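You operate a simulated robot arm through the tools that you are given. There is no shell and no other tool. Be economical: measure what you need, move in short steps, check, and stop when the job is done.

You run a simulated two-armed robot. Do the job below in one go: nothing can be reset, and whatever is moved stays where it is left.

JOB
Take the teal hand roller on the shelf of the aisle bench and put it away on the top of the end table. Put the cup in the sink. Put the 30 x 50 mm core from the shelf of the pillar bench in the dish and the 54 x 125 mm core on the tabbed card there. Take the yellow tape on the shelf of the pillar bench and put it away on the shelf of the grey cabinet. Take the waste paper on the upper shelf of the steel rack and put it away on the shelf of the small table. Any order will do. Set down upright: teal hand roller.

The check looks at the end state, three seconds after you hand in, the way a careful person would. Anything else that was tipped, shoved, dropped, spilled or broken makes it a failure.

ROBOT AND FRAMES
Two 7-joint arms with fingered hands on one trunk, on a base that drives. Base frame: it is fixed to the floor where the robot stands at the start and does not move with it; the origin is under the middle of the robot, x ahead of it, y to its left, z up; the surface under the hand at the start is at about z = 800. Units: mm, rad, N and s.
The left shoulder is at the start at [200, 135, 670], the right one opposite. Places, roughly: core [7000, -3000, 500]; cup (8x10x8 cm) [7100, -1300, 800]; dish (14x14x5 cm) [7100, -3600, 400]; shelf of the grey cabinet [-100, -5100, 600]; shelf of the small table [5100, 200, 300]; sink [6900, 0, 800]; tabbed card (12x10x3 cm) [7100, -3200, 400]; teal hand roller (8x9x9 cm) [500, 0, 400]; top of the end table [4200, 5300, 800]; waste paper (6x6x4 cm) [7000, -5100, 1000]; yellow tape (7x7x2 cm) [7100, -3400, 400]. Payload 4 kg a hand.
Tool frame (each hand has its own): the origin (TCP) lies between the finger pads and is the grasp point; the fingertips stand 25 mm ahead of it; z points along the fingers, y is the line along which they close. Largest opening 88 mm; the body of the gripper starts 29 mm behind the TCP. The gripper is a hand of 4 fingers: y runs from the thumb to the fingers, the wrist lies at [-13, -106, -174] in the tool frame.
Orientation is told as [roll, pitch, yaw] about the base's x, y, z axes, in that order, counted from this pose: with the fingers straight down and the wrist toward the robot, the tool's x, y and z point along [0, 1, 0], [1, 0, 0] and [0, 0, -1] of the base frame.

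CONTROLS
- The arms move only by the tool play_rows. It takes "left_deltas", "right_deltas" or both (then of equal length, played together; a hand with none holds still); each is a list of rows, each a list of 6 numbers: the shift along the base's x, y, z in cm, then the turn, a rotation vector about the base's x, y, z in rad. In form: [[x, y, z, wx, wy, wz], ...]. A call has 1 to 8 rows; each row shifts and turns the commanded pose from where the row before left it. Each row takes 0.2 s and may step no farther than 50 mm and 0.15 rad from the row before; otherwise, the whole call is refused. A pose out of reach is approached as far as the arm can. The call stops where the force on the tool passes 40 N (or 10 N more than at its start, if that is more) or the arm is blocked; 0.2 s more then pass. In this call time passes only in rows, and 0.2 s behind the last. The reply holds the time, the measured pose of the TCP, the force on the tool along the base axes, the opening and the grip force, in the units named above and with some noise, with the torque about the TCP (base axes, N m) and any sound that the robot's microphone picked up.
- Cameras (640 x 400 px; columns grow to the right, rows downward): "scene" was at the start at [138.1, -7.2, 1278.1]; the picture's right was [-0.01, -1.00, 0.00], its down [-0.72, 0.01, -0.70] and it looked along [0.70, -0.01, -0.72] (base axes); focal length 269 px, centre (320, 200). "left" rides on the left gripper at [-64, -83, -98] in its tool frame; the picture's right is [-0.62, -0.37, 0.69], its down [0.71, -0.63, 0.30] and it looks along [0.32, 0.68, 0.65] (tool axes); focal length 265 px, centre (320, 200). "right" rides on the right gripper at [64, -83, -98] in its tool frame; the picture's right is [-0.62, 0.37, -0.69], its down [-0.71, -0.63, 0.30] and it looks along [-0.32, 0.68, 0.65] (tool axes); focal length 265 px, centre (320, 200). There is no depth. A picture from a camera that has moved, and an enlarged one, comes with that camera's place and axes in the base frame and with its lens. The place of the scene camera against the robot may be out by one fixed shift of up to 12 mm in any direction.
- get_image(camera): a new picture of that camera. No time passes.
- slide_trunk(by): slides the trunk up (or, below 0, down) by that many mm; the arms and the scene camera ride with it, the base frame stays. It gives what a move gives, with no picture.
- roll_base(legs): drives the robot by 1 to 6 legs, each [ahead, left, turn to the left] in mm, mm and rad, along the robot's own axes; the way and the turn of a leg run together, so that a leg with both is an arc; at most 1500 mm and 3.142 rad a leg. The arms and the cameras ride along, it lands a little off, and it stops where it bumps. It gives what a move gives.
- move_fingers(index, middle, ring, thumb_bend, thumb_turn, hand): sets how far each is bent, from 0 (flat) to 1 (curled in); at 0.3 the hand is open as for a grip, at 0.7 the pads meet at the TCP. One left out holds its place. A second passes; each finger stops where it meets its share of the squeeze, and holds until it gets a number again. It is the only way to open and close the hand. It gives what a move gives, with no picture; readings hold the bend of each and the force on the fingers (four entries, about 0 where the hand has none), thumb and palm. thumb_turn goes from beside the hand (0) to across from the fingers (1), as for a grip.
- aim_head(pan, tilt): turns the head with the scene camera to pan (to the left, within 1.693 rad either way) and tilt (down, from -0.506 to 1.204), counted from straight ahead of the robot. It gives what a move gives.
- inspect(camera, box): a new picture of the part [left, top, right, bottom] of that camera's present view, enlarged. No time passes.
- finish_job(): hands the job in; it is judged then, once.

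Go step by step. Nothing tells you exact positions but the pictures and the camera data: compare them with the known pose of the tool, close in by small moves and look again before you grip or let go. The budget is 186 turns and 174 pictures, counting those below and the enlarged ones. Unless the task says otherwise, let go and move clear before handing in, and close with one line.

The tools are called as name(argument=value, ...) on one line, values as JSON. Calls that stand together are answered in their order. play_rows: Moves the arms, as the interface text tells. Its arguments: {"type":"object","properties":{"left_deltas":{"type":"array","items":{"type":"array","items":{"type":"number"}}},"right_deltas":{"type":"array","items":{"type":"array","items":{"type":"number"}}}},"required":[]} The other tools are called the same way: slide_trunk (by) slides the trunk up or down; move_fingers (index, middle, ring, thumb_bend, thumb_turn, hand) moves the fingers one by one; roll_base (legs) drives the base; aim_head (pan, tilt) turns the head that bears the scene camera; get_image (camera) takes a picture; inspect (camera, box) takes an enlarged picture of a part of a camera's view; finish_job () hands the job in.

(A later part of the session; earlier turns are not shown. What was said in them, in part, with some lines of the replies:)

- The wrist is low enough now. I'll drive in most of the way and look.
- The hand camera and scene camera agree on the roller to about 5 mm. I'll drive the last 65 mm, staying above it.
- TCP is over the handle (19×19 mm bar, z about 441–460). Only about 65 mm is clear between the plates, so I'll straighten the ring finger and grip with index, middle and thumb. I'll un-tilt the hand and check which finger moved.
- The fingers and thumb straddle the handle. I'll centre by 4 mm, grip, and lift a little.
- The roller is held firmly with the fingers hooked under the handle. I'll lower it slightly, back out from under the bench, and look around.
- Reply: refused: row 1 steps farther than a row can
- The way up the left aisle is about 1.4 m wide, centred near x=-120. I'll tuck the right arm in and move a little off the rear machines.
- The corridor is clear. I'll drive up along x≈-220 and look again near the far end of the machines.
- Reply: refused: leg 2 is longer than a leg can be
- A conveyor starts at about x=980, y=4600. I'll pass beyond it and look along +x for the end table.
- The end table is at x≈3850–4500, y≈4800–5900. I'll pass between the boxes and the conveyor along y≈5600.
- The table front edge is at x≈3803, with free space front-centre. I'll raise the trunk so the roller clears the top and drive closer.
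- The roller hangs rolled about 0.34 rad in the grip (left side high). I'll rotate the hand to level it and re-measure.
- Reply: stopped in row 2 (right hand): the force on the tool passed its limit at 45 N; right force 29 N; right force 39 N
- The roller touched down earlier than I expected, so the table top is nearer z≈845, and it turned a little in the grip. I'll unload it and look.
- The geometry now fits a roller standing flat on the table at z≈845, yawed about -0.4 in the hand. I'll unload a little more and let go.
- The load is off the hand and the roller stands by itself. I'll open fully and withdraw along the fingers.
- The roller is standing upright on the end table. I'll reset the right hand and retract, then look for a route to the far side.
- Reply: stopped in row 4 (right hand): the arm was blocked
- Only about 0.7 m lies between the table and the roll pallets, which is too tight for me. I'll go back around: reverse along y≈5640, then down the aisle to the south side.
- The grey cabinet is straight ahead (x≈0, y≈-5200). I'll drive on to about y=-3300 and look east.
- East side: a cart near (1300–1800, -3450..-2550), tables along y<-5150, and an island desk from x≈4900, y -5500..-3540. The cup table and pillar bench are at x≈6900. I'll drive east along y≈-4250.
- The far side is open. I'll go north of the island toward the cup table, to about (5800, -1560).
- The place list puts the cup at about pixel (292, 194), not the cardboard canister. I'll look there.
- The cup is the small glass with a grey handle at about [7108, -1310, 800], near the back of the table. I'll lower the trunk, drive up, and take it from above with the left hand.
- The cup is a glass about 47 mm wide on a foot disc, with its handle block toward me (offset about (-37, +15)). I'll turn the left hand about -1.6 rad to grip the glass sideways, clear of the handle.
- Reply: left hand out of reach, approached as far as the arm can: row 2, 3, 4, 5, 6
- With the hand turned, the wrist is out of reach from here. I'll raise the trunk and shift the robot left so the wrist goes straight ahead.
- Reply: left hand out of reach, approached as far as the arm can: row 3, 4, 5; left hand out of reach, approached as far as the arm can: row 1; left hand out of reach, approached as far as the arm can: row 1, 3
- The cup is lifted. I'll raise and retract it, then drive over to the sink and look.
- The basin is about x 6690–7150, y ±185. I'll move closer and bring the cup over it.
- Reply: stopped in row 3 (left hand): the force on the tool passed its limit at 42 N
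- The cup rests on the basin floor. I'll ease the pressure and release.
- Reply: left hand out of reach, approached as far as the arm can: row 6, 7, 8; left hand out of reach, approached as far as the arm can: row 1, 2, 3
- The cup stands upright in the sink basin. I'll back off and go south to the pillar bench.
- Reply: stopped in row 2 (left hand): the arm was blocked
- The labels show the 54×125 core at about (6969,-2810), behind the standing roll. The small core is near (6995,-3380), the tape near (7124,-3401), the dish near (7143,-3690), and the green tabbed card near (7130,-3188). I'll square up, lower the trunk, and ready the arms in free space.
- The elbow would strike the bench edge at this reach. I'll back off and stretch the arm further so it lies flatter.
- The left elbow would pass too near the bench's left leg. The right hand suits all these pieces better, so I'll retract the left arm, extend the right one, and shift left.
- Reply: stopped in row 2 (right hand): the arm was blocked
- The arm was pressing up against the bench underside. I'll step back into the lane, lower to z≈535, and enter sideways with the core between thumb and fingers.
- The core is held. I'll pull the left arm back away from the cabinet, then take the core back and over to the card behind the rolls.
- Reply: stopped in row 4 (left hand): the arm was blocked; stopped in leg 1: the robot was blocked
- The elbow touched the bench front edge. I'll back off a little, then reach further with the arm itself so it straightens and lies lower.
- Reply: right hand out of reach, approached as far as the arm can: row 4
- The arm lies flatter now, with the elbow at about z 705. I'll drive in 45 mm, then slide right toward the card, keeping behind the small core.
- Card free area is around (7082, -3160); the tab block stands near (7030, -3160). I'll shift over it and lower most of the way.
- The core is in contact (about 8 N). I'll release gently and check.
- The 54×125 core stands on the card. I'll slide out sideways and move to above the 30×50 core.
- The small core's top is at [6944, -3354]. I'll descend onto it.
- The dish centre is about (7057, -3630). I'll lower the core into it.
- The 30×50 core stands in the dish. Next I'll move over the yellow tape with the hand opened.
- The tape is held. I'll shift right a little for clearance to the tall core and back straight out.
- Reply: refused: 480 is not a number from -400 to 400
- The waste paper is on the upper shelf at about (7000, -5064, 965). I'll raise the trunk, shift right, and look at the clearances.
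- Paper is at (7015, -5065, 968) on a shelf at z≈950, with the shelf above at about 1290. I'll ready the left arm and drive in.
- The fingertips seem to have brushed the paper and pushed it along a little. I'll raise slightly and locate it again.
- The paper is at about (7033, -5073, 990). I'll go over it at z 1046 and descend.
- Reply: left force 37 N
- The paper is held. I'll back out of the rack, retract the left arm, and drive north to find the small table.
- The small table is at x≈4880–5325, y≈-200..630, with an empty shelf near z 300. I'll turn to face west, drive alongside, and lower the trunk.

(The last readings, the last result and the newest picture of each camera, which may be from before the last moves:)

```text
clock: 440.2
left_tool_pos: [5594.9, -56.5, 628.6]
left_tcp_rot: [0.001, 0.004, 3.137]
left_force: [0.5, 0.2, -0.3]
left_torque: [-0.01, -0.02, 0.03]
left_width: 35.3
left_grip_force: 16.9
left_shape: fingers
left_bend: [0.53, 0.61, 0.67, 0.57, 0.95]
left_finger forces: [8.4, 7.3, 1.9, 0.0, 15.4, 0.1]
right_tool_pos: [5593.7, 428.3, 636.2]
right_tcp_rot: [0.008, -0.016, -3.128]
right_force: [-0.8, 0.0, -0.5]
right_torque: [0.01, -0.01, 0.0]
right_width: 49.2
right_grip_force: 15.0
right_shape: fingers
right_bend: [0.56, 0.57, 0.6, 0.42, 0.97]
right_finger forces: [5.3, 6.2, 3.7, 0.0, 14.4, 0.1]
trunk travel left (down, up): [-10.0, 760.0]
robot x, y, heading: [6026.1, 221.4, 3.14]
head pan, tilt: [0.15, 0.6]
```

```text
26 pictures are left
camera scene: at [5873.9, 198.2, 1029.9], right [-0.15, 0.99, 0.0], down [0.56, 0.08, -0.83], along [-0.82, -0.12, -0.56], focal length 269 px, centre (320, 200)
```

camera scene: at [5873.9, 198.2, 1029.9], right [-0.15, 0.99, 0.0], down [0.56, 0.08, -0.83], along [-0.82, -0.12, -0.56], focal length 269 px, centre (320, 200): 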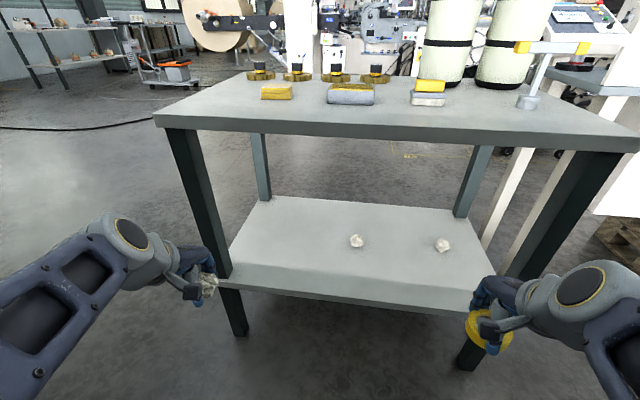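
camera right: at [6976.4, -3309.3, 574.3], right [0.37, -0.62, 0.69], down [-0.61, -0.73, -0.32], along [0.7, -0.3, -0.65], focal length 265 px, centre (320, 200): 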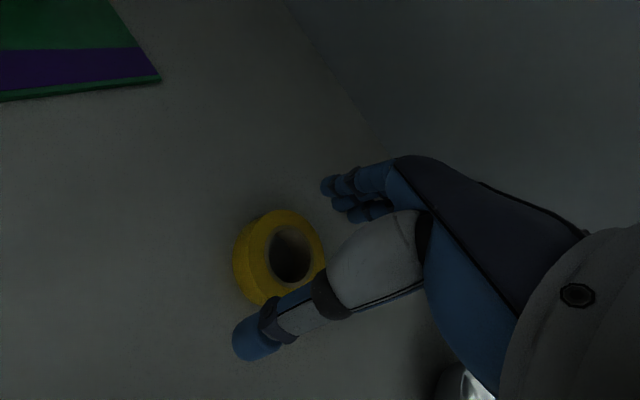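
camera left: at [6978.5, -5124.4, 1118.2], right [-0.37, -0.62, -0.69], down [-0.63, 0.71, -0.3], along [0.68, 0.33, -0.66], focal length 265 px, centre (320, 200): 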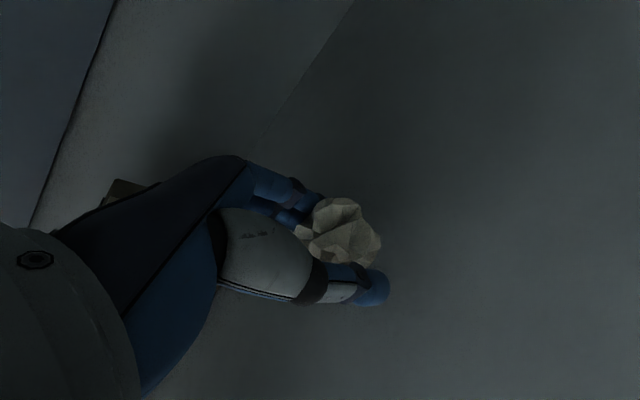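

The shelf has free space at its left; I'll set the paper down at about (5215, -10). I'll lower outside first, then go in.

play_rows(left_deltas=[[0, 0, -5, 0, 0, 0], [0, 0, -5, 0, 0, 0], [-1, 0, -4.8, 0, 0, 0], [-1, 0, -4.8, 0, 0, 0]])

play_rows(left_deltas=[[-4.6, 0.6, -0.5, 0, 0, 0], [-4.6, 0.6, -0.5, 0, 0, 0], [-4.6, 0.6, -0.5, 0, 0, 0], [-4.6, 0.6, -0.5, 0, 0, 0], [-4.6, 0.6, -0.5, 0, 0, 0], [-4.6, 0.6, -0.5, 0, 0, 0], [-4.6, 0.6, -0.5, 0, 0, 0], [-3.5, 0.5, -0.5, 0, 0, 0]])

get_image(camera="scene")

get_image(camera="left")

```text
clock: 441.2
left_tool_pos: [5544.4, -93.6, 457.8]
left_tcp_rot: [0.001, 0.005, 3.142]
left_force: [-0.9, 1.1, 0.0]
left_torque: [-0.12, -0.09, 0.01]
left_width: 34.3
left_grip_force: 16.3
left_shape: fingers
left_bend: [0.53, 0.61, 0.67, 0.58, 0.95]
left_finger forces: [8.1, 7.3, 2.0, 0.0, 14.7, 0.0]
left hand out of reach, approached as far as the arm can: row 2, 3, 4
right_tool_pos: [5592.3, 428.4, 635.4]
right_tcp_rot: [0.008, -0.015, -3.128]
right_force: [1.0, 0.3, 0.4]
right_torque: [0.03, 0.02, 0.0]
right_width: 49.2
right_grip_force: 15.0
right_shape: fingers
right_bend: [0.56, 0.57, 0.6, 0.42, 0.97]
right_finger forces: [5.3, 6.3, 3.8, 0.1, 14.3, 0.0]
trunk travel left (down, up): [-10.0, 760.0]
robot x, y, heading: [6022.9, 218.0, 3.142]
head pan, tilt: [0.15, 0.6]
```

```text
clock: 443.0
left_tool_pos: [5196.6, -47.9, 420.7]
left_tcp_rot: [0.002, 0.004, 3.139]
left_force: [-0.1, -0.5, 0.4]
left_torque: [0.0, 0.01, -0.03]
left_width: 33.2
left_grip_force: 16.0
left_shape: fingers
left_bend: [0.53, 0.62, 0.67, 0.59, 0.95]
left_finger forces: [7.9, 7.2, 1.8, 0.0, 14.4, 0.0]
left hand out of reach, approached as far as the arm can: row 4, 8
right_tool_pos: [5592.4, 428.6, 636.1]
right_tcp_rot: [0.008, -0.016, -3.127]
right_force: [-0.3, 0.4, 0.6]
right_torque: [0.02, -0.01, 0.02]
right_width: 48.9
right_grip_force: 14.7
right_shape: fingers
right_bend: [0.56, 0.57, 0.6, 0.42, 0.97]
right_finger forces: [5.2, 6.2, 3.6, 0.0, 14.4, 0.0]
trunk travel left (down, up): [-10.0, 760.0]
robot x, y, heading: [6022.8, 217.1, 3.14]
head pan, tilt: [0.15, 0.6]
```

```text
25 pictures are left
camera scene: at [5873.9, 198.3, 1030.0], right [-0.15, 0.99, 0.0], down [0.56, 0.08, -0.83], along [-0.82, -0.12, -0.56], focal length 269 px, centre (320, 200)
```

scene: 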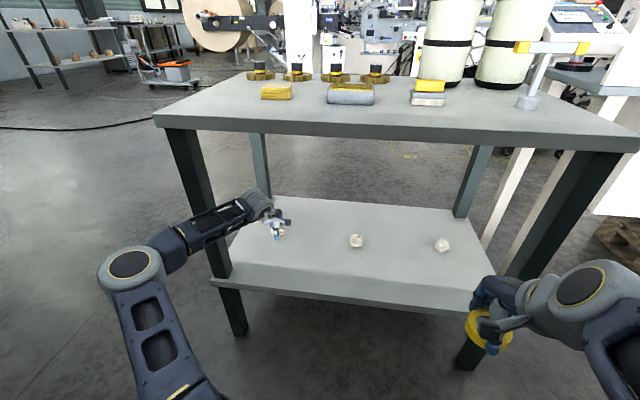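

```text
24 pictures are left
camera left: at [5279.6, 16.1, 519.3], right [0.37, 0.62, -0.69], down [0.63, -0.72, -0.3], along [-0.68, -0.32, -0.65], focal length 265 px, centre (320, 200)
```

left: 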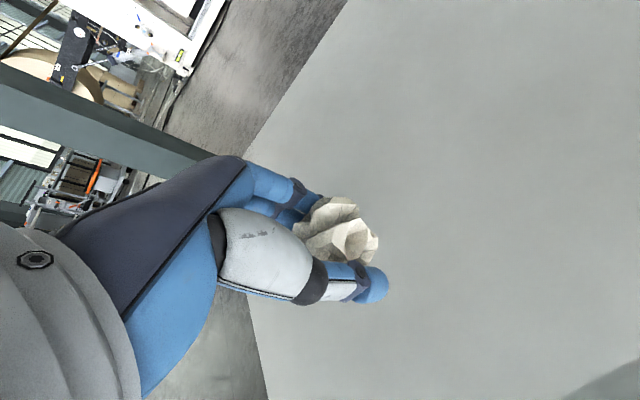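

play_rows(left_deltas=[[0, 3, -3, 0, 0, 0], [0, 2, -3, 0, 0, 0], [0, 0, -2, 0, 0, 0]])

inspect(camera="scene", box=[180, 170, 340, 300])

```text
clock: 443.8
left_tool_pos: [5220.4, -18.9, 368.3]
left_tcp_rot: [0.001, -0.005, 3.136]
left_force: [-1.8, -1.4, 20.2]
left_torque: [-0.19, 0.38, 0.0]
left_width: 33.1
left_grip_force: 29.4
left_shape: fingers
left_bend: [0.54, 0.61, 0.68, 0.59, 0.95]
left_finger forces: [7.5, 32.2, 1.9, 0.0, 17.5, 0.0]
left hand out of reach, approached as far as the arm can: row 1, 2
right_tool_pos: [5594.0, 429.0, 636.9]
right_tcp_rot: [0.009, -0.015, -3.128]
right_force: [-0.4, -0.1, -0.9]
right_torque: [-0.01, 0.05, 0.0]
right_width: 49.1
right_grip_force: 15.1
right_shape: fingers
right_bend: [0.56, 0.57, 0.6, 0.42, 0.97]
right_finger forces: [5.3, 6.3, 3.7, 0.0, 14.4, 0.1]
trunk travel left (down, up): [-10.0, 760.0]
robot x, y, heading: [6026.5, 217.8, 3.138]
head pan, tilt: [0.15, 0.6]
```

```text
3.08 times, centred on (260, 235) of scene
camera zoom: at [5874.3, 198.4, 1030.5], right [-0.15, 0.99, 0.0], down [0.56, 0.08, -0.83], along [-0.82, -0.12, -0.56], focal length 826 px, centre (505, 92)
```

zoom: 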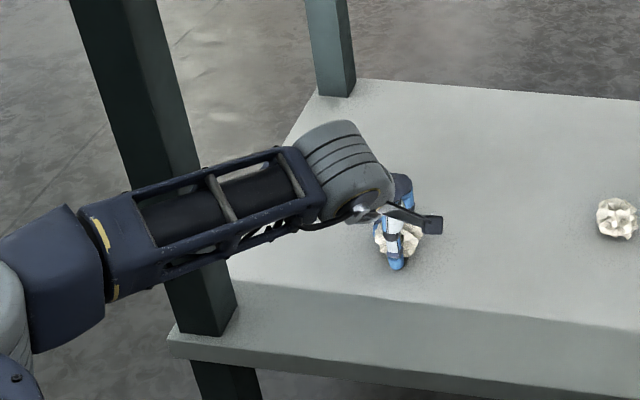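

The paper touches the shelf (top z≈340). I'll ease up slightly and let go.

play_rows(left_deltas=[[0, 0, 0.5, 0, 0, 0]])

move_fingers(hand="left", index=0.42, middle=0.42, ring=0.42, thumb_bend=0.42)

move_fingers(hand="left", index=0.28, middle=0.28, ring=0.28, thumb_bend=0.28)

play_rows(left_deltas=[[0, 0, 2, 0, 0, 0], [0, 0, 4, 0, 0, 0], [0, 0, 2, 0, 0, 0]])

inspect(camera="left", box=[200, 100, 480, 400])

```text
clock: 444.2
left_tool_pos: [5220.4, -18.5, 369.1]
left_tcp_rot: [0.001, 0.002, 3.136]
left_force: [-3.8, 0.8, 13.5]
left_torque: [-0.12, 0.38, -0.03]
left_width: 33.2
left_grip_force: 23.2
left_shape: fingers
left_bend: [0.53, 0.61, 0.68, 0.59, 0.95]
left_finger forces: [8.8, 20.4, 2.4, 0.1, 14.7, 0.0]
right_tool_pos: [5593.3, 428.9, 637.3]
right_tcp_rot: [0.009, -0.015, -3.128]
right_force: [-0.4, -0.4, 0.0]
right_torque: [0.0, -0.01, 0.03]
right_width: 49.1
right_grip_force: 14.8
right_shape: fingers
right_bend: [0.56, 0.57, 0.6, 0.42, 0.97]
right_finger forces: [5.3, 6.3, 3.6, 0.0, 14.3, 0.1]
trunk travel left (down, up): [-10.0, 760.0]
robot x, y, heading: [6022.5, 216.2, 3.139]
head pan, tilt: [0.15, 0.6]
```

```text
clock: 445.2
left_tool_pos: [5222.0, -19.6, 367.3]
left_tcp_rot: [0.002, 0.003, 3.134]
left_force: [2.7, -0.3, 3.6]
left_torque: [-0.05, 0.08, 0.01]
left_width: 58.8
left_grip_force: 1.9
left_shape: fingers
left_bend: [0.42, 0.44, 0.42, 0.42, 0.97]
left_finger forces: [0.1, 3.9, 0.0, 0.0, 0.0, 0.0]
right_tool_pos: [5593.4, 428.9, 637.1]
right_tcp_rot: [0.01, -0.015, -3.125]
right_force: [-0.1, 0.9, -0.2]
right_torque: [0.01, 0.0, 0.02]
right_width: 49.3
right_grip_force: 14.4
right_shape: fingers
right_bend: [0.56, 0.57, 0.6, 0.42, 0.97]
right_finger forces: [5.3, 6.3, 3.6, 0.0, 14.4, 0.0]
trunk travel left (down, up): [-10.0, 760.0]
robot x, y, heading: [6022.2, 218.6, 3.144]
head pan, tilt: [0.15, 0.6]
```

```text
clock: 446.2
left_tool_pos: [5222.5, -19.7, 368.7]
left_tcp_rot: [0.002, 0.003, 3.136]
left_force: [0.8, -0.3, 0.0]
left_torque: [-0.01, 0.0, -0.04]
left_width: 88.3
left_grip_force: 0.1
left_shape: fingers
left_bend: [0.28, 0.28, 0.28, 0.28, 0.97]
left_finger forces: [0.0, 0.0, 0.1, 0.1, 0.0, 0.0]
right_tool_pos: [5593.2, 429.5, 636.7]
right_tcp_rot: [0.01, -0.016, -3.127]
right_force: [-0.4, 1.6, 0.1]
right_torque: [0.01, 0.0, 0.0]
right_width: 49.3
right_grip_force: 14.5
right_shape: fingers
right_bend: [0.56, 0.57, 0.6, 0.42, 0.97]
right_finger forces: [5.3, 6.3, 3.7, 0.1, 14.4, 0.0]
trunk travel left (down, up): [-10.0, 760.0]
robot x, y, heading: [6022.9, 218.3, 3.14]
head pan, tilt: [0.15, 0.6]
```

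```text
clock: 447.0
left_tool_pos: [5221.0, -20.5, 447.0]
left_tcp_rot: [0.002, 0.004, 3.136]
left_force: [0.2, -0.3, -0.6]
left_torque: [0.02, 0.02, 0.0]
left_width: 88.2
left_grip_force: 0.1
left_shape: fingers
left_bend: [0.28, 0.28, 0.28, 0.28, 0.97]
left_finger forces: [0.1, 0.1, 0.1, 0.1, 0.0, 0.0]
right_tool_pos: [5592.5, 429.0, 636.8]
right_tcp_rot: [0.008, -0.017, -3.13]
right_force: [0.7, 1.1, 0.0]
right_torque: [0.0, 0.01, -0.01]
right_width: 49.1
right_grip_force: 14.4
right_shape: fingers
right_bend: [0.56, 0.57, 0.6, 0.42, 0.97]
right_finger forces: [5.4, 6.3, 3.7, 0.0, 14.3, 0.1]
trunk travel left (down, up): [-10.0, 760.0]
robot x, y, heading: [6024.3, 218.2, 3.142]
head pan, tilt: [0.15, 0.6]
```

```text
1.33 times, centred on (340, 250) of left
camera zoom: at [5303.8, 43.4, 545.5], right [0.37, 0.62, -0.69], down [0.63, -0.72, -0.3], along [-0.68, -0.32, -0.66], focal length 354 px, centre (293, 133)
```

zoom: 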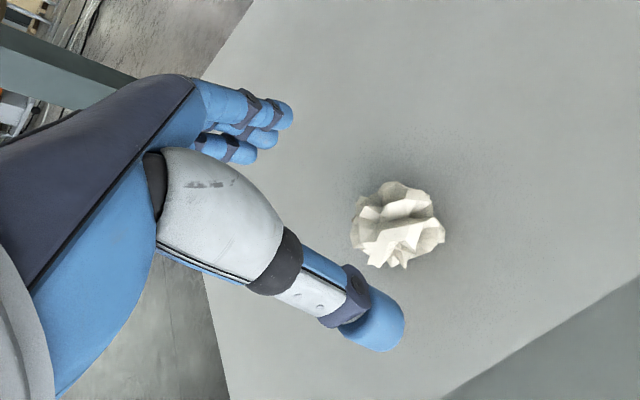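

The paper is on the small table's shelf. I'll withdraw the left arm and drive back west to the grey cabinet with the tape.

play_rows(left_deltas=[[4.8, -0.6, 0.5, 0, 0, 0], [4.8, -0.6, 0.5, 0, 0, 0], [4.8, -0.6, 0.5, 0, 0, 0], [4.8, -0.6, 0.5, 0, 0, 0], [4.8, -0.6, 1, 0, 0, 0], [4.8, -0.6, 1, 0, 0, 0], [4.8, -0.6, 1, 0, 0, 0], [3, -0.6, 3, 0, 0, 0]])

slide_trunk(by=250)

roll_base(legs=[[150, 900, 0], [100, 950, 0], [900, 800, 0]])

aim_head(pan=0.3, tilt=0.35)

get_image(camera="scene")

```text
clock: 448.8
left_tool_pos: [5580.6, -77.6, 532.2]
left_tcp_rot: [0.002, 0.005, 3.134]
left_force: [0.4, 0.4, 0.2]
left_torque: [0.0, -0.03, -0.04]
left_width: 88.3
left_grip_force: 0.0
left_shape: fingers
left_bend: [0.28, 0.28, 0.28, 0.28, 0.97]
left_finger forces: [0.0, 0.1, 0.0, 0.0, 0.0, 0.1]
left hand out of reach, approached as far as the arm can: row 7
right_tool_pos: [5593.2, 429.6, 636.8]
right_tcp_rot: [0.008, -0.015, -3.128]
right_force: [0.6, 0.2, -0.6]
right_torque: [0.0, -0.01, -0.04]
right_width: 48.8
right_grip_force: 14.9
right_shape: fingers
right_bend: [0.56, 0.57, 0.6, 0.42, 0.97]
right_finger forces: [5.3, 6.3, 3.7, 0.0, 14.5, 0.0]
trunk travel left (down, up): [-10.0, 760.0]
robot x, y, heading: [6024.3, 213.5, 3.138]
head pan, tilt: [0.15, 0.6]
```

```text
clock: 451.4
left_tool_pos: [5579.2, -77.5, 781.6]
left_tcp_rot: [0.003, 0.004, 3.136]
left_force: [0.2, -0.8, 0.0]
left_torque: [-0.02, 0.03, -0.02]
left_width: 88.5
left_grip_force: 0.0
left_shape: fingers
left_bend: [0.28, 0.28, 0.28, 0.28, 0.97]
left_finger forces: [0.1, 0.0, 0.0, 0.0, 0.0, 0.0]
right_tool_pos: [5592.6, 427.9, 886.0]
right_tcp_rot: [0.009, -0.015, -3.128]
right_force: [0.2, 0.1, -0.1]
right_torque: [-0.01, 0.0, 0.0]
right_width: 49.3
right_grip_force: 14.8
right_shape: fingers
right_bend: [0.56, 0.57, 0.6, 0.42, 0.97]
right_finger forces: [5.3, 6.3, 3.7, 0.0, 14.3, 0.0]
trunk travel left (down, up): [-260.0, 510.0]
robot x, y, heading: [6021.1, 217.1, 3.138]
head pan, tilt: [0.15, 0.6]
```

```text
clock: 466.4
left_tool_pos: [4416.4, -2699.5, 782.1]
left_tcp_rot: [0.002, 0.002, 3.131]
left_force: [-0.6, 0.5, -0.6]
left_torque: [-0.03, -0.01, -0.01]
left_width: 88.6
left_grip_force: 0.1
left_shape: fingers
left_bend: [0.28, 0.28, 0.28, 0.28, 0.97]
left_finger forces: [0.1, 0.0, 0.0, 0.0, 0.0, 0.0]
right_tool_pos: [4432.3, -2193.0, 885.2]
right_tcp_rot: [0.01, -0.017, -3.132]
right_force: [0.8, 0.1, -0.6]
right_torque: [0.0, -0.02, 0.02]
right_width: 49.3
right_grip_force: 15.2
right_shape: fingers
right_bend: [0.56, 0.57, 0.6, 0.42, 0.97]
right_finger forces: [5.4, 6.4, 3.7, 0.1, 14.4, 0.0]
trunk travel left (down, up): [-260.0, 510.0]
robot x, y, heading: [4860.5, -2406.6, 3.13]
head pan, tilt: [0.15, 0.6]
```

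```text
clock: 467.2
left_tool_pos: [4417.0, -2697.8, 782.0]
left_tcp_rot: [0.003, 0.003, 3.131]
left_force: [-0.7, -0.2, -0.6]
left_torque: [-0.02, -0.02, -0.01]
left_width: 88.2
left_grip_force: 0.0
left_shape: fingers
left_bend: [0.28, 0.28, 0.28, 0.28, 0.97]
left_finger forces: [0.1, 0.0, 0.0, 0.1, 0.1, 0.0]
right_tool_pos: [4431.9, -2193.3, 886.5]
right_tcp_rot: [0.01, -0.016, -3.132]
right_force: [-0.4, 0.9, -0.6]
right_torque: [-0.03, 0.0, -0.02]
right_width: 49.2
right_grip_force: 14.6
right_shape: fingers
right_bend: [0.56, 0.57, 0.6, 0.42, 0.97]
right_finger forces: [5.3, 6.3, 3.7, 0.0, 14.4, 0.0]
trunk travel left (down, up): [-260.0, 510.0]
robot x, y, heading: [4864.3, -2410.9, 3.132]
head pan, tilt: [0.3, 0.351]
```

```text
21 pictures are left
camera scene: at [4710.2, -2439.9, 1302.6], right [-0.29, 0.96, 0.0], down [0.33, 0.1, -0.94], along [-0.9, -0.27, -0.34], focal length 269 px, centre (320, 200)
```

scene: 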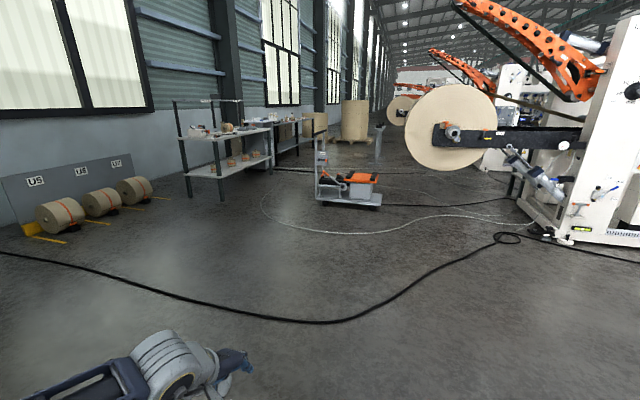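

roll_base(legs=[[900, 800, 0.01], [900, 900, 0], [1400, 120, 0], [1400, 0, 0]])

roll_base(legs=[[0, 0, 1.575]])

aim_head(pan=0, tilt=0.6)

get_image(camera="scene")

```text
clock: 492.4
left_tool_pos: [-187.4, -4422.3, 782.2]
left_tcp_rot: [0.003, 0.004, 3.106]
left_force: [0.1, 0.3, -0.3]
left_torque: [0.04, -0.03, 0.01]
left_width: 88.4
left_grip_force: 0.0
left_shape: fingers
left_bend: [0.28, 0.28, 0.28, 0.28, 0.97]
left_finger forces: [0.0, 0.1, 0.0, 0.0, 0.1, 0.1]
right_tool_pos: [-159.4, -3919.8, 885.0]
right_tcp_rot: [0.007, -0.016, 3.126]
right_force: [1.0, -0.1, -0.7]
right_torque: [0.03, 0.01, -0.02]
right_width: 49.0
right_grip_force: 15.2
right_shape: fingers
right_bend: [0.56, 0.57, 0.6, 0.42, 0.97]
right_finger forces: [5.3, 6.3, 3.8, 0.0, 14.4, 0.0]
trunk travel left (down, up): [-260.0, 510.0]
robot x, y, heading: [266.2, -4144.0, 3.115]
head pan, tilt: [0.3, 0.351]
```

```text
clock: 495.2
left_tool_pos: [221.5, -4667.7, 782.5]
left_tcp_rot: [-0.001, -0.006, -2.256]
left_force: [-1.9, 8.7, 2.6]
left_torque: [-0.52, -0.15, 0.0]
left_width: 88.5
left_grip_force: 3.8
left_shape: fingers
left_bend: [0.28, 0.28, 0.28, 0.28, 0.98]
left_finger forces: [0.0, 0.0, 0.7, 0.1, 0.0, 7.6]
right_tool_pos: [-164.9, -4356.4, 886.3]
right_tcp_rot: [0.01, -0.015, -2.209]
right_force: [-0.3, -0.1, 0.1]
right_torque: [-0.04, -0.04, 0.01]
right_width: 48.7
right_grip_force: 14.5
right_shape: fingers
right_bend: [0.56, 0.57, 0.6, 0.42, 0.97]
right_finger forces: [5.1, 6.2, 3.8, 0.0, 14.0, 0.0]
trunk travel left (down, up): [-260.0, 510.0]
robot x, y, heading: [265.5, -4140.7, -2.222]
head pan, tilt: [0.3, 0.351]
stopped in leg 1: the force on the tool passed its limit at 80 N (the readings are from after the stop); the commanded pose is now the measured one
```

```text
clock: 496.0
left_tool_pos: [222.9, -4669.0, 781.7]
left_tcp_rot: [-0.003, -0.004, -2.257]
left_force: [-4.8, 12.3, 1.9]
left_torque: [-0.7, -0.3, -0.02]
left_width: 88.6
left_grip_force: 6.4
left_shape: fingers
left_bend: [0.28, 0.28, 0.28, 0.28, 0.98]
left_finger forces: [0.1, 0.0, 1.1, 0.0, 0.1, 11.4]
right_tool_pos: [-163.9, -4357.3, 885.7]
right_tcp_rot: [0.008, -0.017, -2.208]
right_force: [-0.1, 0.5, -0.5]
right_torque: [0.0, 0.01, 0.03]
right_width: 49.0
right_grip_force: 14.7
right_shape: fingers
right_bend: [0.56, 0.57, 0.6, 0.42, 0.97]
right_finger forces: [5.2, 6.1, 3.6, 0.0, 14.1, 0.0]
trunk travel left (down, up): [-260.0, 510.0]
robot x, y, heading: [264.7, -4139.6, -2.217]
head pan, tilt: [0.0, 0.6]
```

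```text
20 pictures are left
camera scene: at [171.8, -4265.7, 1280.0], right [-0.8, 0.61, 0.0], down [0.34, 0.45, -0.83], along [-0.5, -0.66, -0.56], focal length 269 px, centre (320, 200)
```

scene: 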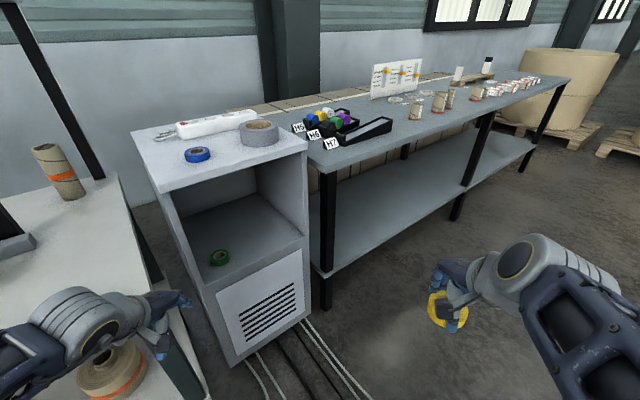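

The left hand bumped the white table's edge in the turn, since the table stands nearer than I thought. Its contents still stand; I'll back away and retreat before turning further.

roll_base(legs=[[0, 0, -0.06], [-350, 0, 0]])

aim_head(pan=0.35, tilt=0.5)

get_image(camera="scene")

```text
clock: 498.7
left_tool_pos: [416.5, -4402.1, 782.2]
left_tcp_rot: [-0.001, -0.002, -2.317]
left_force: [0.3, -0.2, -0.2]
left_torque: [-0.01, -0.01, 0.01]
left_width: 88.3
left_grip_force: 0.0
left_shape: fingers
left_bend: [0.28, 0.28, 0.28, 0.28, 0.98]
left_finger forces: [0.1, 0.0, 0.1, 0.0, 0.0, 0.0]
right_tool_pos: [50.9, -4067.1, 886.4]
right_tcp_rot: [0.009, -0.016, -2.269]
right_force: [0.2, 0.8, -0.2]
right_torque: [-0.01, -0.03, 0.01]
right_width: 48.9
right_grip_force: 14.4
right_shape: fingers
right_bend: [0.56, 0.57, 0.6, 0.42, 0.97]
right_finger forces: [5.2, 6.1, 3.7, 0.0, 14.1, 0.0]
trunk travel left (down, up): [-260.0, 510.0]
robot x, y, heading: [493.6, -3879.8, -2.281]
head pan, tilt: [0.0, 0.6]
```

```text
clock: 499.5
left_tool_pos: [417.5, -4402.6, 782.1]
left_tcp_rot: [-0.002, -0.004, -2.316]
left_force: [-0.3, -0.4, -0.2]
left_torque: [-0.02, -0.02, -0.01]
left_width: 88.5
left_grip_force: 0.0
left_shape: fingers
left_bend: [0.28, 0.28, 0.28, 0.28, 0.98]
left_finger forces: [0.0, 0.0, 0.1, 0.0, 0.1, 0.0]
right_tool_pos: [50.1, -4065.8, 887.1]
right_tcp_rot: [0.01, -0.015, -2.271]
right_force: [-0.2, -0.3, -0.1]
right_torque: [0.0, 0.05, 0.01]
right_width: 48.9
right_grip_force: 14.7
right_shape: fingers
right_bend: [0.56, 0.57, 0.6, 0.42, 0.97]
right_finger forces: [5.3, 6.2, 3.6, 0.1, 14.2, 0.0]
trunk travel left (down, up): [-260.0, 510.0]
robot x, y, heading: [494.6, -3878.0, -2.283]
head pan, tilt: [0.351, 0.499]
```

```text
19 pictures are left
camera scene: at [417.5, -4015.6, 1289.0], right [-0.93, 0.36, 0.0], down [0.17, 0.45, -0.88], along [-0.31, -0.82, -0.48], focal length 269 px, centre (320, 200)
```

scene: 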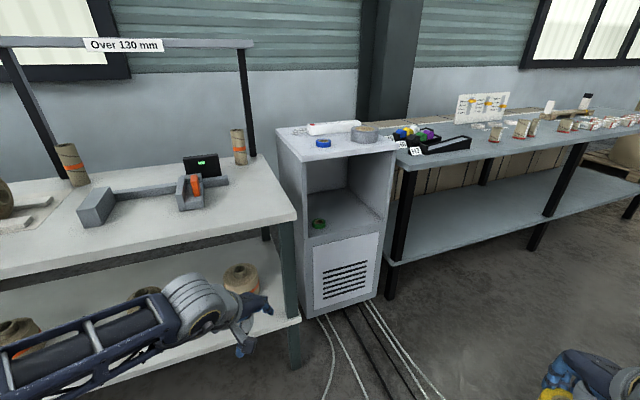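

Nothing looks disturbed. The cabinet front is at y≈-4945, x -310..103, with shelf z≈585 and a green tape at (57,-4996); the white table's corner reaches (240,-4704). I'll square up at x≈100 and retract the left arm.

roll_base(legs=[[0, 0, 0.712], [0, -394, 0]])

play_rows(left_deltas=[[0, 4, 0, 0, 0, 0], [0, 4, 0, 0, 0, 0]], right_deltas=[[0, -4, -2.8, 0, 0, 0], [0, -4, -2.8, 0, 0, 0]])

play_rows(right_deltas=[[0, -4, -2.8, 0, 0, 0], [0, -4, -2.8, 0, 0, 0], [0, -4, -2.8, 0, 0, 0], [0, -4, -2.8, 0, 0, 0], [0, -4, -2.8, 0, 0, 0], [0, -4, -2, 0, 0, 0], [0, -4, -2, 0, 0, 0], [0, -4, 0, 0, 0, 0]])

aim_head(pan=-0.2, tilt=0.5)

get_image(camera="scene")

```text
clock: 503.9
left_tool_pos: [378.8, -4322.6, 781.4]
left_tcp_rot: [-0.001, -0.004, -1.618]
left_force: [-0.9, 0.1, -0.5]
left_torque: [0.0, 0.03, -0.03]
left_width: 88.5
left_grip_force: 0.0
left_shape: fingers
left_bend: [0.28, 0.28, 0.28, 0.28, 0.98]
left_finger forces: [0.0, 0.1, 0.0, 0.0, 0.0, 0.0]
right_tool_pos: [-119.5, -4302.0, 886.5]
right_tcp_rot: [0.007, -0.016, -1.57]
right_force: [0.0, 0.5, -0.4]
right_torque: [0.0, 0.01, -0.01]
right_width: 48.9
right_grip_force: 14.3
right_shape: fingers
right_bend: [0.56, 0.57, 0.6, 0.42, 0.97]
right_finger forces: [5.1, 6.1, 3.6, 0.1, 13.9, 0.1]
trunk travel left (down, up): [-260.0, 510.0]
robot x, y, heading: [94.2, -3871.2, -1.587]
head pan, tilt: [0.351, 0.499]
```

```text
clock: 504.5
left_tool_pos: [405.0, -4257.4, 802.2]
left_tcp_rot: [-0.006, 0.0, -1.628]
left_force: [0.0, 0.6, 0.2]
left_torque: [0.01, 0.01, 0.01]
left_width: 88.5
left_grip_force: 0.0
left_shape: fingers
left_bend: [0.28, 0.28, 0.28, 0.28, 0.98]
left_finger forces: [0.1, 0.1, 0.1, 0.0, 0.1, 0.0]
left hand out of reach, approached as far as the arm can: row 1, 2
right_tool_pos: [-119.8, -4383.4, 830.9]
right_tcp_rot: [0.007, -0.017, -1.57]
right_force: [0.6, 0.0, -0.2]
right_torque: [0.02, 0.02, -0.01]
right_width: 48.9
right_grip_force: 14.3
right_shape: fingers
right_bend: [0.56, 0.57, 0.6, 0.42, 0.97]
right_finger forces: [5.0, 6.1, 3.7, 0.0, 13.9, 0.1]
trunk travel left (down, up): [-260.0, 510.0]
robot x, y, heading: [99.8, -3873.8, -1.591]
head pan, tilt: [0.351, 0.499]
```

```text
clock: 506.3
left_tool_pos: [405.3, -4257.2, 802.8]
left_tcp_rot: [-0.006, -0.001, -1.623]
left_force: [0.3, 0.0, -0.3]
left_torque: [0.04, 0.04, -0.02]
left_width: 88.9
left_grip_force: 0.0
left_shape: fingers
left_bend: [0.28, 0.28, 0.28, 0.28, 0.98]
left_finger forces: [0.0, 0.1, 0.0, 0.0, 0.0, 0.0]
right_tool_pos: [-120.1, -4702.8, 649.4]
right_tcp_rot: [0.008, -0.015, -1.57]
right_force: [0.4, 0.0, -0.4]
right_torque: [0.0, -0.01, 0.01]
right_width: 48.6
right_grip_force: 14.8
right_shape: fingers
right_bend: [0.56, 0.57, 0.6, 0.42, 0.97]
right_finger forces: [5.0, 6.0, 3.7, 0.1, 13.9, 0.0]
trunk travel left (down, up): [-260.0, 510.0]
robot x, y, heading: [96.4, -3875.9, -1.58]
head pan, tilt: [0.351, 0.499]
```

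```text
clock: 507.2
left_tool_pos: [405.9, -4256.7, 803.3]
left_tcp_rot: [-0.006, -0.002, -1.623]
left_force: [0.3, -0.1, -0.5]
left_torque: [-0.02, 0.05, 0.0]
left_width: 88.3
left_grip_force: 0.2
left_shape: fingers
left_bend: [0.28, 0.28, 0.28, 0.28, 0.98]
left_finger forces: [0.0, 0.0, 0.0, 0.1, 0.1, 0.1]
right_tool_pos: [-119.3, -4701.2, 649.4]
right_tcp_rot: [0.006, -0.016, -1.571]
right_force: [0.2, 0.4, 0.5]
right_torque: [0.0, -0.03, 0.0]
right_width: 48.6
right_grip_force: 14.7
right_shape: fingers
right_bend: [0.56, 0.57, 0.6, 0.42, 0.97]
right_finger forces: [5.1, 6.1, 3.7, 0.0, 14.0, 0.0]
trunk travel left (down, up): [-260.0, 510.0]
robot x, y, heading: [99.8, -3873.5, -1.588]
head pan, tilt: [-0.201, 0.499]
```

```text
18 pictures are left
camera scene: at [77.5, -4030.0, 1288.8], right [-0.98, 0.21, 0.0], down [0.1, 0.47, -0.88], along [-0.19, -0.86, -0.48], focal length 269 px, centre (320, 200)
```

scene: 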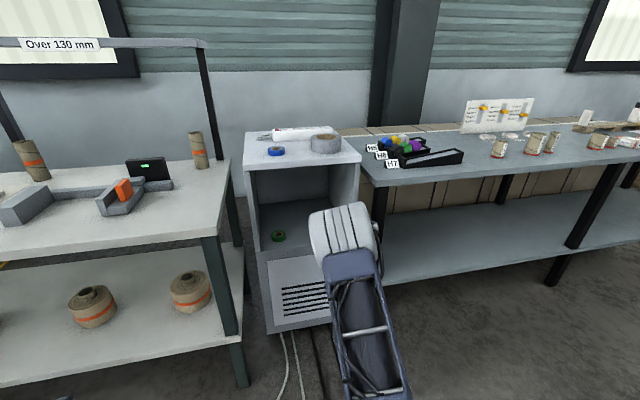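

play_rows(right_deltas=[[0, 0, -1.6, 0, 0, 0]])

roll_base(legs=[[230, 0, 0.01]])

get_image(camera="right")

get_image(camera="scene")

```text
clock: 507.6
left_tool_pos: [404.4, -4256.7, 802.2]
left_tcp_rot: [-0.004, -0.002, -1.624]
left_force: [0.8, 0.1, -0.5]
left_torque: [0.02, 0.03, 0.0]
left_width: 88.5
left_grip_force: 0.0
left_shape: fingers
left_bend: [0.28, 0.28, 0.28, 0.28, 0.98]
left_finger forces: [0.1, 0.0, 0.0, 0.1, 0.1, 0.1]
right_tool_pos: [-118.1, -4701.7, 634.0]
right_tcp_rot: [0.007, -0.016, -1.568]
right_force: [0.3, 0.9, -0.2]
right_torque: [0.0, 0.01, 0.0]
right_width: 48.9
right_grip_force: 13.9
right_shape: fingers
right_bend: [0.56, 0.57, 0.6, 0.42, 0.97]
right_finger forces: [5.0, 6.0, 3.8, 0.1, 13.9, 0.0]
trunk travel left (down, up): [-260.0, 510.0]
robot x, y, heading: [97.5, -3871.7, -1.592]
head pan, tilt: [-0.201, 0.499]
```

```text
clock: 509.4
left_tool_pos: [408.8, -4483.4, 804.0]
left_tcp_rot: [-0.005, -0.002, -1.609]
left_force: [0.3, -0.4, -0.1]
left_torque: [0.01, -0.02, 0.0]
left_width: 88.5
left_grip_force: 0.1
left_shape: fingers
left_bend: [0.28, 0.28, 0.28, 0.28, 0.98]
left_finger forces: [0.0, 0.1, 0.1, 0.1, 0.0, 0.0]
right_tool_pos: [-108.0, -4936.7, 634.4]
right_tcp_rot: [0.007, -0.016, -1.558]
right_force: [-0.3, 0.2, -0.5]
right_torque: [-0.03, 0.0, -0.05]
right_width: 48.8
right_grip_force: 14.4
right_shape: fingers
right_bend: [0.56, 0.57, 0.6, 0.42, 0.97]
right_finger forces: [5.1, 6.0, 3.7, 0.1, 13.9, 0.0]
trunk travel left (down, up): [-260.0, 510.0]
robot x, y, heading: [95.9, -4106.9, -1.574]
head pan, tilt: [-0.201, 0.499]
```

```text
17 pictures are left
camera right: at [-46.2, -4849.4, 731.4], right [-0.62, -0.37, 0.69], down [-0.72, 0.61, -0.32], along [-0.31, -0.7, -0.65], focal length 265 px, centre (320, 200)
```

right: 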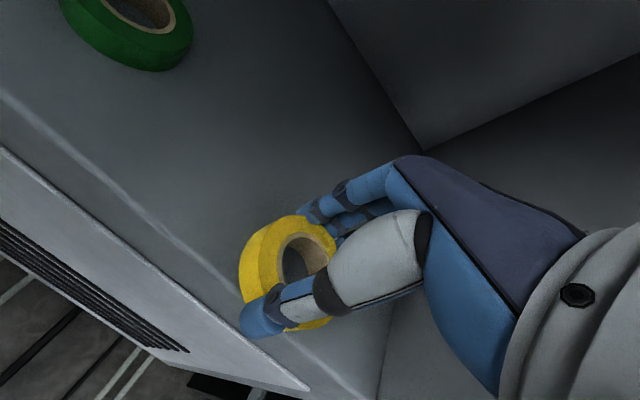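

```text
16 pictures are left
camera scene: at [78.2, -4261.1, 1288.8], right [-0.98, 0.2, 0.0], down [0.09, 0.47, -0.88], along [-0.18, -0.86, -0.48], focal length 269 px, centre (320, 200)
```

scene: 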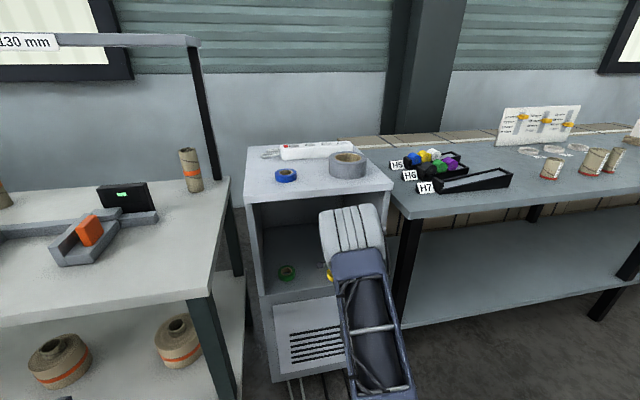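

roll_base(legs=[[92, 0, 0]])

play_rows(right_deltas=[[0, 0, -0.6, 0, 0, 0], [0, 0, -0.4, 0, 0, 0]])

get_image(camera="right")

```text
clock: 510.5
left_tool_pos: [409.7, -4576.1, 802.9]
left_tcp_rot: [-0.005, -0.003, -1.611]
left_force: [1.2, 0.2, -0.1]
left_torque: [0.01, -0.02, -0.03]
left_width: 88.7
left_grip_force: 0.1
left_shape: fingers
left_bend: [0.28, 0.28, 0.28, 0.28, 0.98]
left_finger forces: [0.1, 0.0, 0.0, 0.0, 0.0, 0.1]
right_tool_pos: [-108.9, -5026.5, 633.7]
right_tcp_rot: [0.007, -0.017, -1.555]
right_force: [0.1, -0.8, -0.5]
right_torque: [0.01, 0.0, -0.02]
right_width: 48.4
right_grip_force: 14.3
right_shape: fingers
right_bend: [0.56, 0.57, 0.6, 0.42, 0.97]
right_finger forces: [5.1, 6.1, 3.6, 0.1, 13.9, 0.0]
trunk travel left (down, up): [-260.0, 510.0]
robot x, y, heading: [95.5, -4199.5, -1.576]
head pan, tilt: [-0.201, 0.499]
```

```text
clock: 511.1
left_tool_pos: [409.4, -4575.6, 803.8]
left_tcp_rot: [-0.006, -0.003, -1.614]
left_force: [-0.3, 0.1, 0.4]
left_torque: [-0.04, 0.02, 0.0]
left_width: 88.7
left_grip_force: 0.0
left_shape: fingers
left_bend: [0.28, 0.28, 0.28, 0.28, 0.98]
left_finger forces: [0.1, 0.0, 0.1, 0.0, 0.0, 0.0]
right_tool_pos: [-109.1, -5026.9, 624.9]
right_tcp_rot: [0.008, -0.014, -1.557]
right_force: [-0.6, 0.2, -0.1]
right_torque: [-0.01, -0.04, 0.01]
right_width: 48.5
right_grip_force: 14.2
right_shape: fingers
right_bend: [0.56, 0.57, 0.6, 0.42, 0.97]
right_finger forces: [5.1, 6.1, 3.7, 0.0, 13.8, 0.0]
trunk travel left (down, up): [-260.0, 510.0]
robot x, y, heading: [95.8, -4198.6, -1.575]
head pan, tilt: [-0.201, 0.499]
```

```text
15 pictures are left
camera right: at [-47.4, -4940.4, 721.6], right [-0.62, -0.37, 0.69], down [-0.72, 0.62, -0.32], along [-0.31, -0.7, -0.65], focal length 265 px, centre (320, 200)
```

right: 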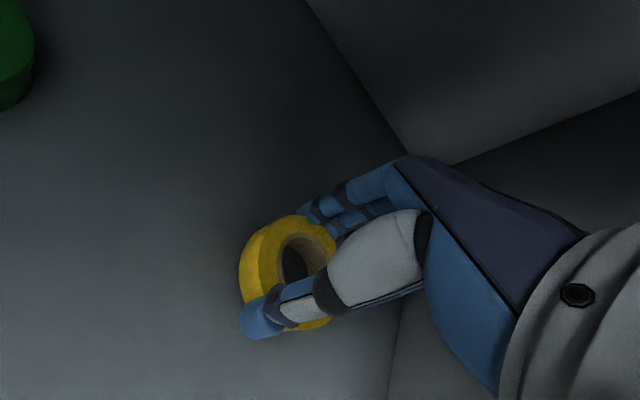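

Now I'll lower in small steps until the tape touches the shelf.

play_rows(right_deltas=[[0, 0, -0.3, 0, 0, 0], [0, 0, -0.3, 0, 0, 0]])

play_rows(right_deltas=[[0, 0, -0.3, 0, 0, 0]])

play_rows(right_deltas=[[0, 0, -0.3, 0, 0, 0]])

play_rows(right_deltas=[[0, 0, -0.2, 0, 0, 0]])

```text
clock: 511.7
left_tool_pos: [407.5, -4574.7, 803.1]
left_tcp_rot: [-0.005, -0.002, -1.612]
left_force: [-0.4, -1.0, -0.1]
left_torque: [-0.03, -0.01, 0.03]
left_width: 88.6
left_grip_force: 0.0
left_shape: fingers
left_bend: [0.28, 0.28, 0.28, 0.28, 0.98]
left_finger forces: [0.0, 0.0, 0.0, 0.0, 0.1, 0.0]
right_tool_pos: [-109.2, -5026.0, 617.4]
right_tcp_rot: [0.007, -0.018, -1.556]
right_force: [-0.6, -0.5, 0.0]
right_torque: [0.02, 0.01, 0.0]
right_width: 48.8
right_grip_force: 14.6
right_shape: fingers
right_bend: [0.56, 0.57, 0.6, 0.42, 0.97]
right_finger forces: [5.1, 6.0, 3.8, 0.0, 13.8, 0.0]
trunk travel left (down, up): [-260.0, 510.0]
robot x, y, heading: [94.5, -4193.2, -1.573]
head pan, tilt: [-0.201, 0.499]
```

```text
clock: 512.1
left_tool_pos: [408.8, -4575.3, 803.0]
left_tcp_rot: [-0.006, -0.003, -1.612]
left_force: [0.1, -0.4, 0.6]
left_torque: [-0.01, 0.01, 0.03]
left_width: 88.2
left_grip_force: 0.0
left_shape: fingers
left_bend: [0.28, 0.28, 0.28, 0.28, 0.98]
left_finger forces: [0.1, 0.1, 0.0, 0.0, 0.0, 0.0]
right_tool_pos: [-109.3, -5027.2, 614.8]
right_tcp_rot: [0.007, -0.014, -1.556]
right_force: [-0.6, -0.1, -0.1]
right_torque: [0.01, 0.02, -0.01]
right_width: 48.7
right_grip_force: 14.4
right_shape: fingers
right_bend: [0.56, 0.57, 0.6, 0.42, 0.97]
right_finger forces: [5.1, 6.1, 3.8, 0.0, 13.8, 0.0]
trunk travel left (down, up): [-260.0, 510.0]
robot x, y, heading: [94.3, -4198.4, -1.57]
head pan, tilt: [-0.201, 0.499]
```

```text
clock: 512.5
left_tool_pos: [408.6, -4575.1, 802.7]
left_tcp_rot: [-0.006, -0.004, -1.611]
left_force: [-0.3, 0.3, -0.1]
left_torque: [-0.02, 0.03, -0.01]
left_width: 88.7
left_grip_force: 0.0
left_shape: fingers
left_bend: [0.28, 0.28, 0.28, 0.28, 0.98]
left_finger forces: [0.1, 0.0, 0.0, 0.0, 0.0, 0.1]
right_tool_pos: [-109.6, -5027.4, 613.4]
right_tcp_rot: [0.008, -0.017, -1.557]
right_force: [0.2, 1.3, 4.4]
right_torque: [-0.06, 0.0, 0.02]
right_width: 48.4
right_grip_force: 15.0
right_shape: fingers
right_bend: [0.56, 0.57, 0.6, 0.42, 0.97]
right_finger forces: [5.4, 6.1, 3.7, 0.0, 15.3, 0.1]
trunk travel left (down, up): [-260.0, 510.0]
robot x, y, heading: [97.8, -4197.1, -1.575]
head pan, tilt: [-0.201, 0.499]
```

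```text
clock: 512.9
left_tool_pos: [408.3, -4575.2, 803.2]
left_tcp_rot: [-0.005, -0.003, -1.612]
left_force: [-0.8, 0.2, -0.1]
left_torque: [0.0, 0.01, -0.02]
left_width: 88.3
left_grip_force: 0.0
left_shape: fingers
left_bend: [0.28, 0.28, 0.28, 0.28, 0.98]
left_finger forces: [0.0, 0.0, 0.1, 0.0, 0.0, 0.1]
right_tool_pos: [-108.9, -5027.8, 612.4]
right_tcp_rot: [0.005, -0.019, -1.559]
right_force: [-0.7, 2.1, 12.5]
right_torque: [-0.06, 0.03, -0.04]
right_width: 48.8
right_grip_force: 16.1
right_shape: fingers
right_bend: [0.57, 0.57, 0.61, 0.42, 0.97]
right_finger forces: [5.2, 6.4, 3.9, 0.0, 17.2, 0.0]
trunk travel left (down, up): [-260.0, 510.0]
robot x, y, heading: [96.9, -4191.8, -1.573]
head pan, tilt: [-0.201, 0.499]
```

play_rows(right_deltas=[[0, 0, 0.15, 0, 0, 0]])

move_fingers(hand="right", index=0.28, middle=0.28, ring=0.28, thumb_bend=0.28)

play_rows(right_deltas=[[0, 0, 1.5, 0, 0, 0], [0, 0, 1.5, 0, 0, 0]])

get_image(camera="right")

```text
clock: 513.3
left_tool_pos: [408.2, -4575.0, 803.7]
left_tcp_rot: [-0.004, -0.003, -1.612]
left_force: [-1.2, -0.1, -0.3]
left_torque: [0.0, 0.01, 0.01]
left_width: 88.9
left_grip_force: 0.1
left_shape: fingers
left_bend: [0.28, 0.28, 0.28, 0.28, 0.98]
left_finger forces: [0.1, 0.1, 0.1, 0.1, 0.0, 0.1]
right_tool_pos: [-109.0, -5026.7, 612.9]
right_tcp_rot: [0.006, -0.016, -1.556]
right_force: [-1.1, -2.3, 7.8]
right_torque: [-0.18, 0.06, 0.03]
right_width: 48.5
right_grip_force: 16.5
right_shape: fingers
right_bend: [0.57, 0.57, 0.61, 0.42, 0.97]
right_finger forces: [6.0, 7.1, 4.5, 0.1, 14.8, 0.0]
trunk travel left (down, up): [-260.0, 510.0]
robot x, y, heading: [94.3, -4196.9, -1.57]
head pan, tilt: [-0.201, 0.499]
```

```text
clock: 514.3
left_tool_pos: [407.8, -4574.6, 803.5]
left_tcp_rot: [-0.007, -0.004, -1.61]
left_force: [-0.1, 0.3, -0.7]
left_torque: [0.0, 0.01, 0.05]
left_width: 88.4
left_grip_force: 0.1
left_shape: fingers
left_bend: [0.28, 0.28, 0.28, 0.28, 0.98]
left_finger forces: [0.0, 0.0, 0.0, 0.1, 0.1, 0.0]
right_tool_pos: [-108.6, -5027.7, 613.2]
right_tcp_rot: [0.006, -0.017, -1.558]
right_force: [0.6, 0.4, -0.7]
right_torque: [0.0, 0.01, 0.0]
right_width: 88.4
right_grip_force: 0.1
right_shape: fingers
right_bend: [0.28, 0.28, 0.28, 0.28, 0.96]
right_finger forces: [0.0, 0.0, 0.0, 0.0, 0.0, 0.0]
trunk travel left (down, up): [-260.0, 510.0]
robot x, y, heading: [95.2, -4193.1, -1.571]
head pan, tilt: [-0.201, 0.499]
```

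```text
clock: 514.9
left_tool_pos: [407.8, -4575.2, 803.2]
left_tcp_rot: [-0.004, -0.003, -1.612]
left_force: [-0.2, 0.2, 1.0]
left_torque: [0.01, 0.02, -0.03]
left_width: 88.4
left_grip_force: 0.0
left_shape: fingers
left_bend: [0.28, 0.28, 0.28, 0.28, 0.98]
left_finger forces: [0.1, 0.1, 0.0, 0.0, 0.0, 0.0]
right_tool_pos: [-109.6, -5027.8, 642.7]
right_tcp_rot: [0.007, -0.016, -1.555]
right_force: [0.4, -0.1, -0.1]
right_torque: [-0.02, 0.0, 0.04]
right_width: 89.1
right_grip_force: 0.1
right_shape: fingers
right_bend: [0.28, 0.28, 0.28, 0.28, 0.96]
right_finger forces: [0.1, 0.0, 0.0, 0.1, 0.0, 0.0]
trunk travel left (down, up): [-260.0, 510.0]
robot x, y, heading: [96.1, -4194.2, -1.574]
head pan, tilt: [-0.201, 0.499]
```

```text
14 pictures are left
camera right: at [-46.5, -4941.9, 740.1], right [-0.62, -0.37, 0.69], down [-0.72, 0.61, -0.32], along [-0.31, -0.7, -0.65], focal length 265 px, centre (320, 200)
```

right: 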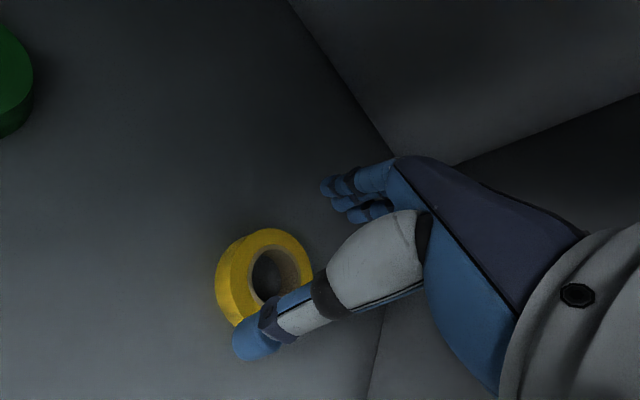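

The tape lies flat on the shelf. I'll straighten the fingers so they clear it, then back out.

move_fingers(hand="right", index=0.1, middle=0.1, ring=0.1)

roll_base(legs=[[-300, 0, 0]])

aim_head(pan=0, tilt=0.5)

get_image(camera="scene")

get_image(camera="right")

```text
clock: 515.9
left_tool_pos: [408.5, -4575.6, 803.2]
left_tcp_rot: [-0.006, -0.003, -1.611]
left_force: [-0.2, -0.6, -0.4]
left_torque: [0.0, 0.01, 0.03]
left_width: 88.5
left_grip_force: 0.1
left_shape: fingers
left_bend: [0.28, 0.28, 0.28, 0.28, 0.98]
left_finger forces: [0.0, 0.0, 0.0, 0.0, 0.0, 0.0]
right_tool_pos: [-109.4, -5028.7, 642.6]
right_tcp_rot: [0.006, -0.014, -1.556]
right_force: [0.5, 0.4, -0.2]
right_torque: [-0.01, 0.0, -0.01]
right_width: 109.3
right_grip_force: 0.0
right_shape: fingers
right_bend: [0.1, 0.1, 0.1, 0.28, 0.96]
right_finger forces: [0.0, 0.1, 0.0, 0.1, 0.0, 0.1]
trunk travel left (down, up): [-260.0, 510.0]
robot x, y, heading: [97.3, -4195.6, -1.575]
head pan, tilt: [-0.201, 0.499]
```

```text
clock: 517.9
left_tool_pos: [407.9, -4278.1, 803.0]
left_tcp_rot: [-0.004, -0.004, -1.61]
left_force: [-0.1, 0.0, 0.5]
left_torque: [-0.02, 0.0, -0.01]
left_width: 88.4
left_grip_force: 0.1
left_shape: fingers
left_bend: [0.28, 0.28, 0.28, 0.28, 0.98]
left_finger forces: [0.1, 0.1, 0.1, 0.0, 0.0, 0.0]
right_tool_pos: [-107.9, -4729.4, 642.7]
right_tcp_rot: [0.008, -0.015, -1.558]
right_force: [-0.1, -0.1, -0.6]
right_torque: [0.0, 0.02, -0.02]
right_width: 108.9
right_grip_force: 0.1
right_shape: fingers
right_bend: [0.1, 0.1, 0.1, 0.28, 0.96]
right_finger forces: [0.0, 0.0, 0.0, 0.0, 0.1, 0.0]
trunk travel left (down, up): [-260.0, 510.0]
robot x, y, heading: [96.9, -3898.6, -1.569]
head pan, tilt: [-0.201, 0.499]
```

```text
clock: 518.6
left_tool_pos: [408.7, -4276.8, 804.3]
left_tcp_rot: [-0.006, -0.005, -1.613]
left_force: [-0.2, -0.3, 0.5]
left_torque: [-0.03, -0.02, 0.0]
left_width: 88.5
left_grip_force: 0.1
left_shape: fingers
left_bend: [0.28, 0.28, 0.28, 0.28, 0.98]
left_finger forces: [0.0, 0.0, 0.1, 0.0, 0.0, 0.0]
right_tool_pos: [-107.2, -4730.9, 642.6]
right_tcp_rot: [0.007, -0.016, -1.558]
right_force: [-0.4, 0.1, 0.6]
right_torque: [0.04, -0.03, 0.01]
right_width: 109.3
right_grip_force: 0.1
right_shape: fingers
right_bend: [0.1, 0.1, 0.1, 0.28, 0.96]
right_finger forces: [0.1, 0.0, 0.0, 0.0, 0.0, 0.1]
trunk travel left (down, up): [-260.0, 510.0]
robot x, y, heading: [96.1, -3900.0, -1.572]
head pan, tilt: [0.0, 0.499]
```

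```text
13 pictures are left
camera scene: at [95.4, -4056.3, 1289.0], right [-1.0, 0.0, 0.0], down [0.0, 0.48, -0.88], along [0.0, -0.88, -0.48], focal length 269 px, centre (320, 200)
```

scene: 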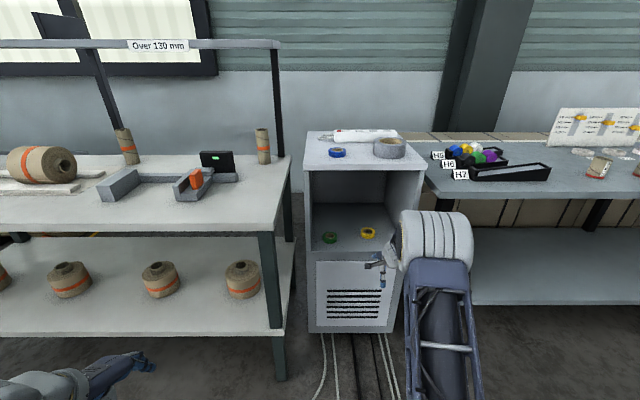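

```text
12 pictures are left
camera right: at [-46.5, -4643.8, 740.0], right [-0.62, -0.37, 0.69], down [-0.72, 0.62, -0.32], along [-0.31, -0.7, -0.65], focal length 265 px, centre (320, 200)
```

right: 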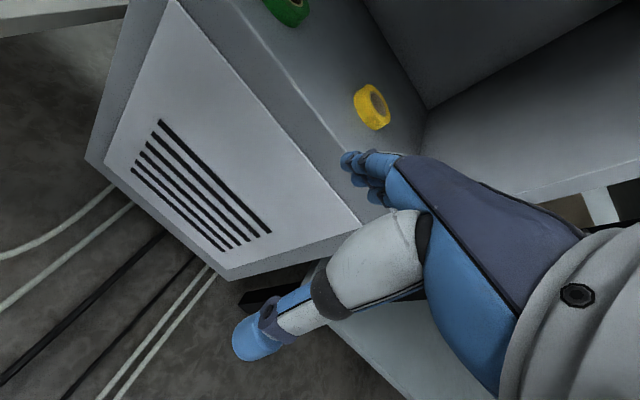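

The tape is on the cabinet shelf, and every item is now in its place with both hands empty and clear, so I'll hand in.

finish_job()

```text
The job is handed in.
```

All six items are in their places and the job is handed in. The teal hand roller is upright on the end table and the cup is in the sink. The 30 x 50 mm core is in the dish and the 54 x 125 mm core is on the tabbed card. The yellow tape is on the grey cabinet shelf and the waste paper is on the small table shelf. Three contacts on the way could count against it: the left hand bumped the white table beside the cabinet hard (80 N), an elbow pressed the pillar bench, and the 54 x 125 mm core may have lightly touched a paper roll. Nothing looked tipped or moved afterwards.
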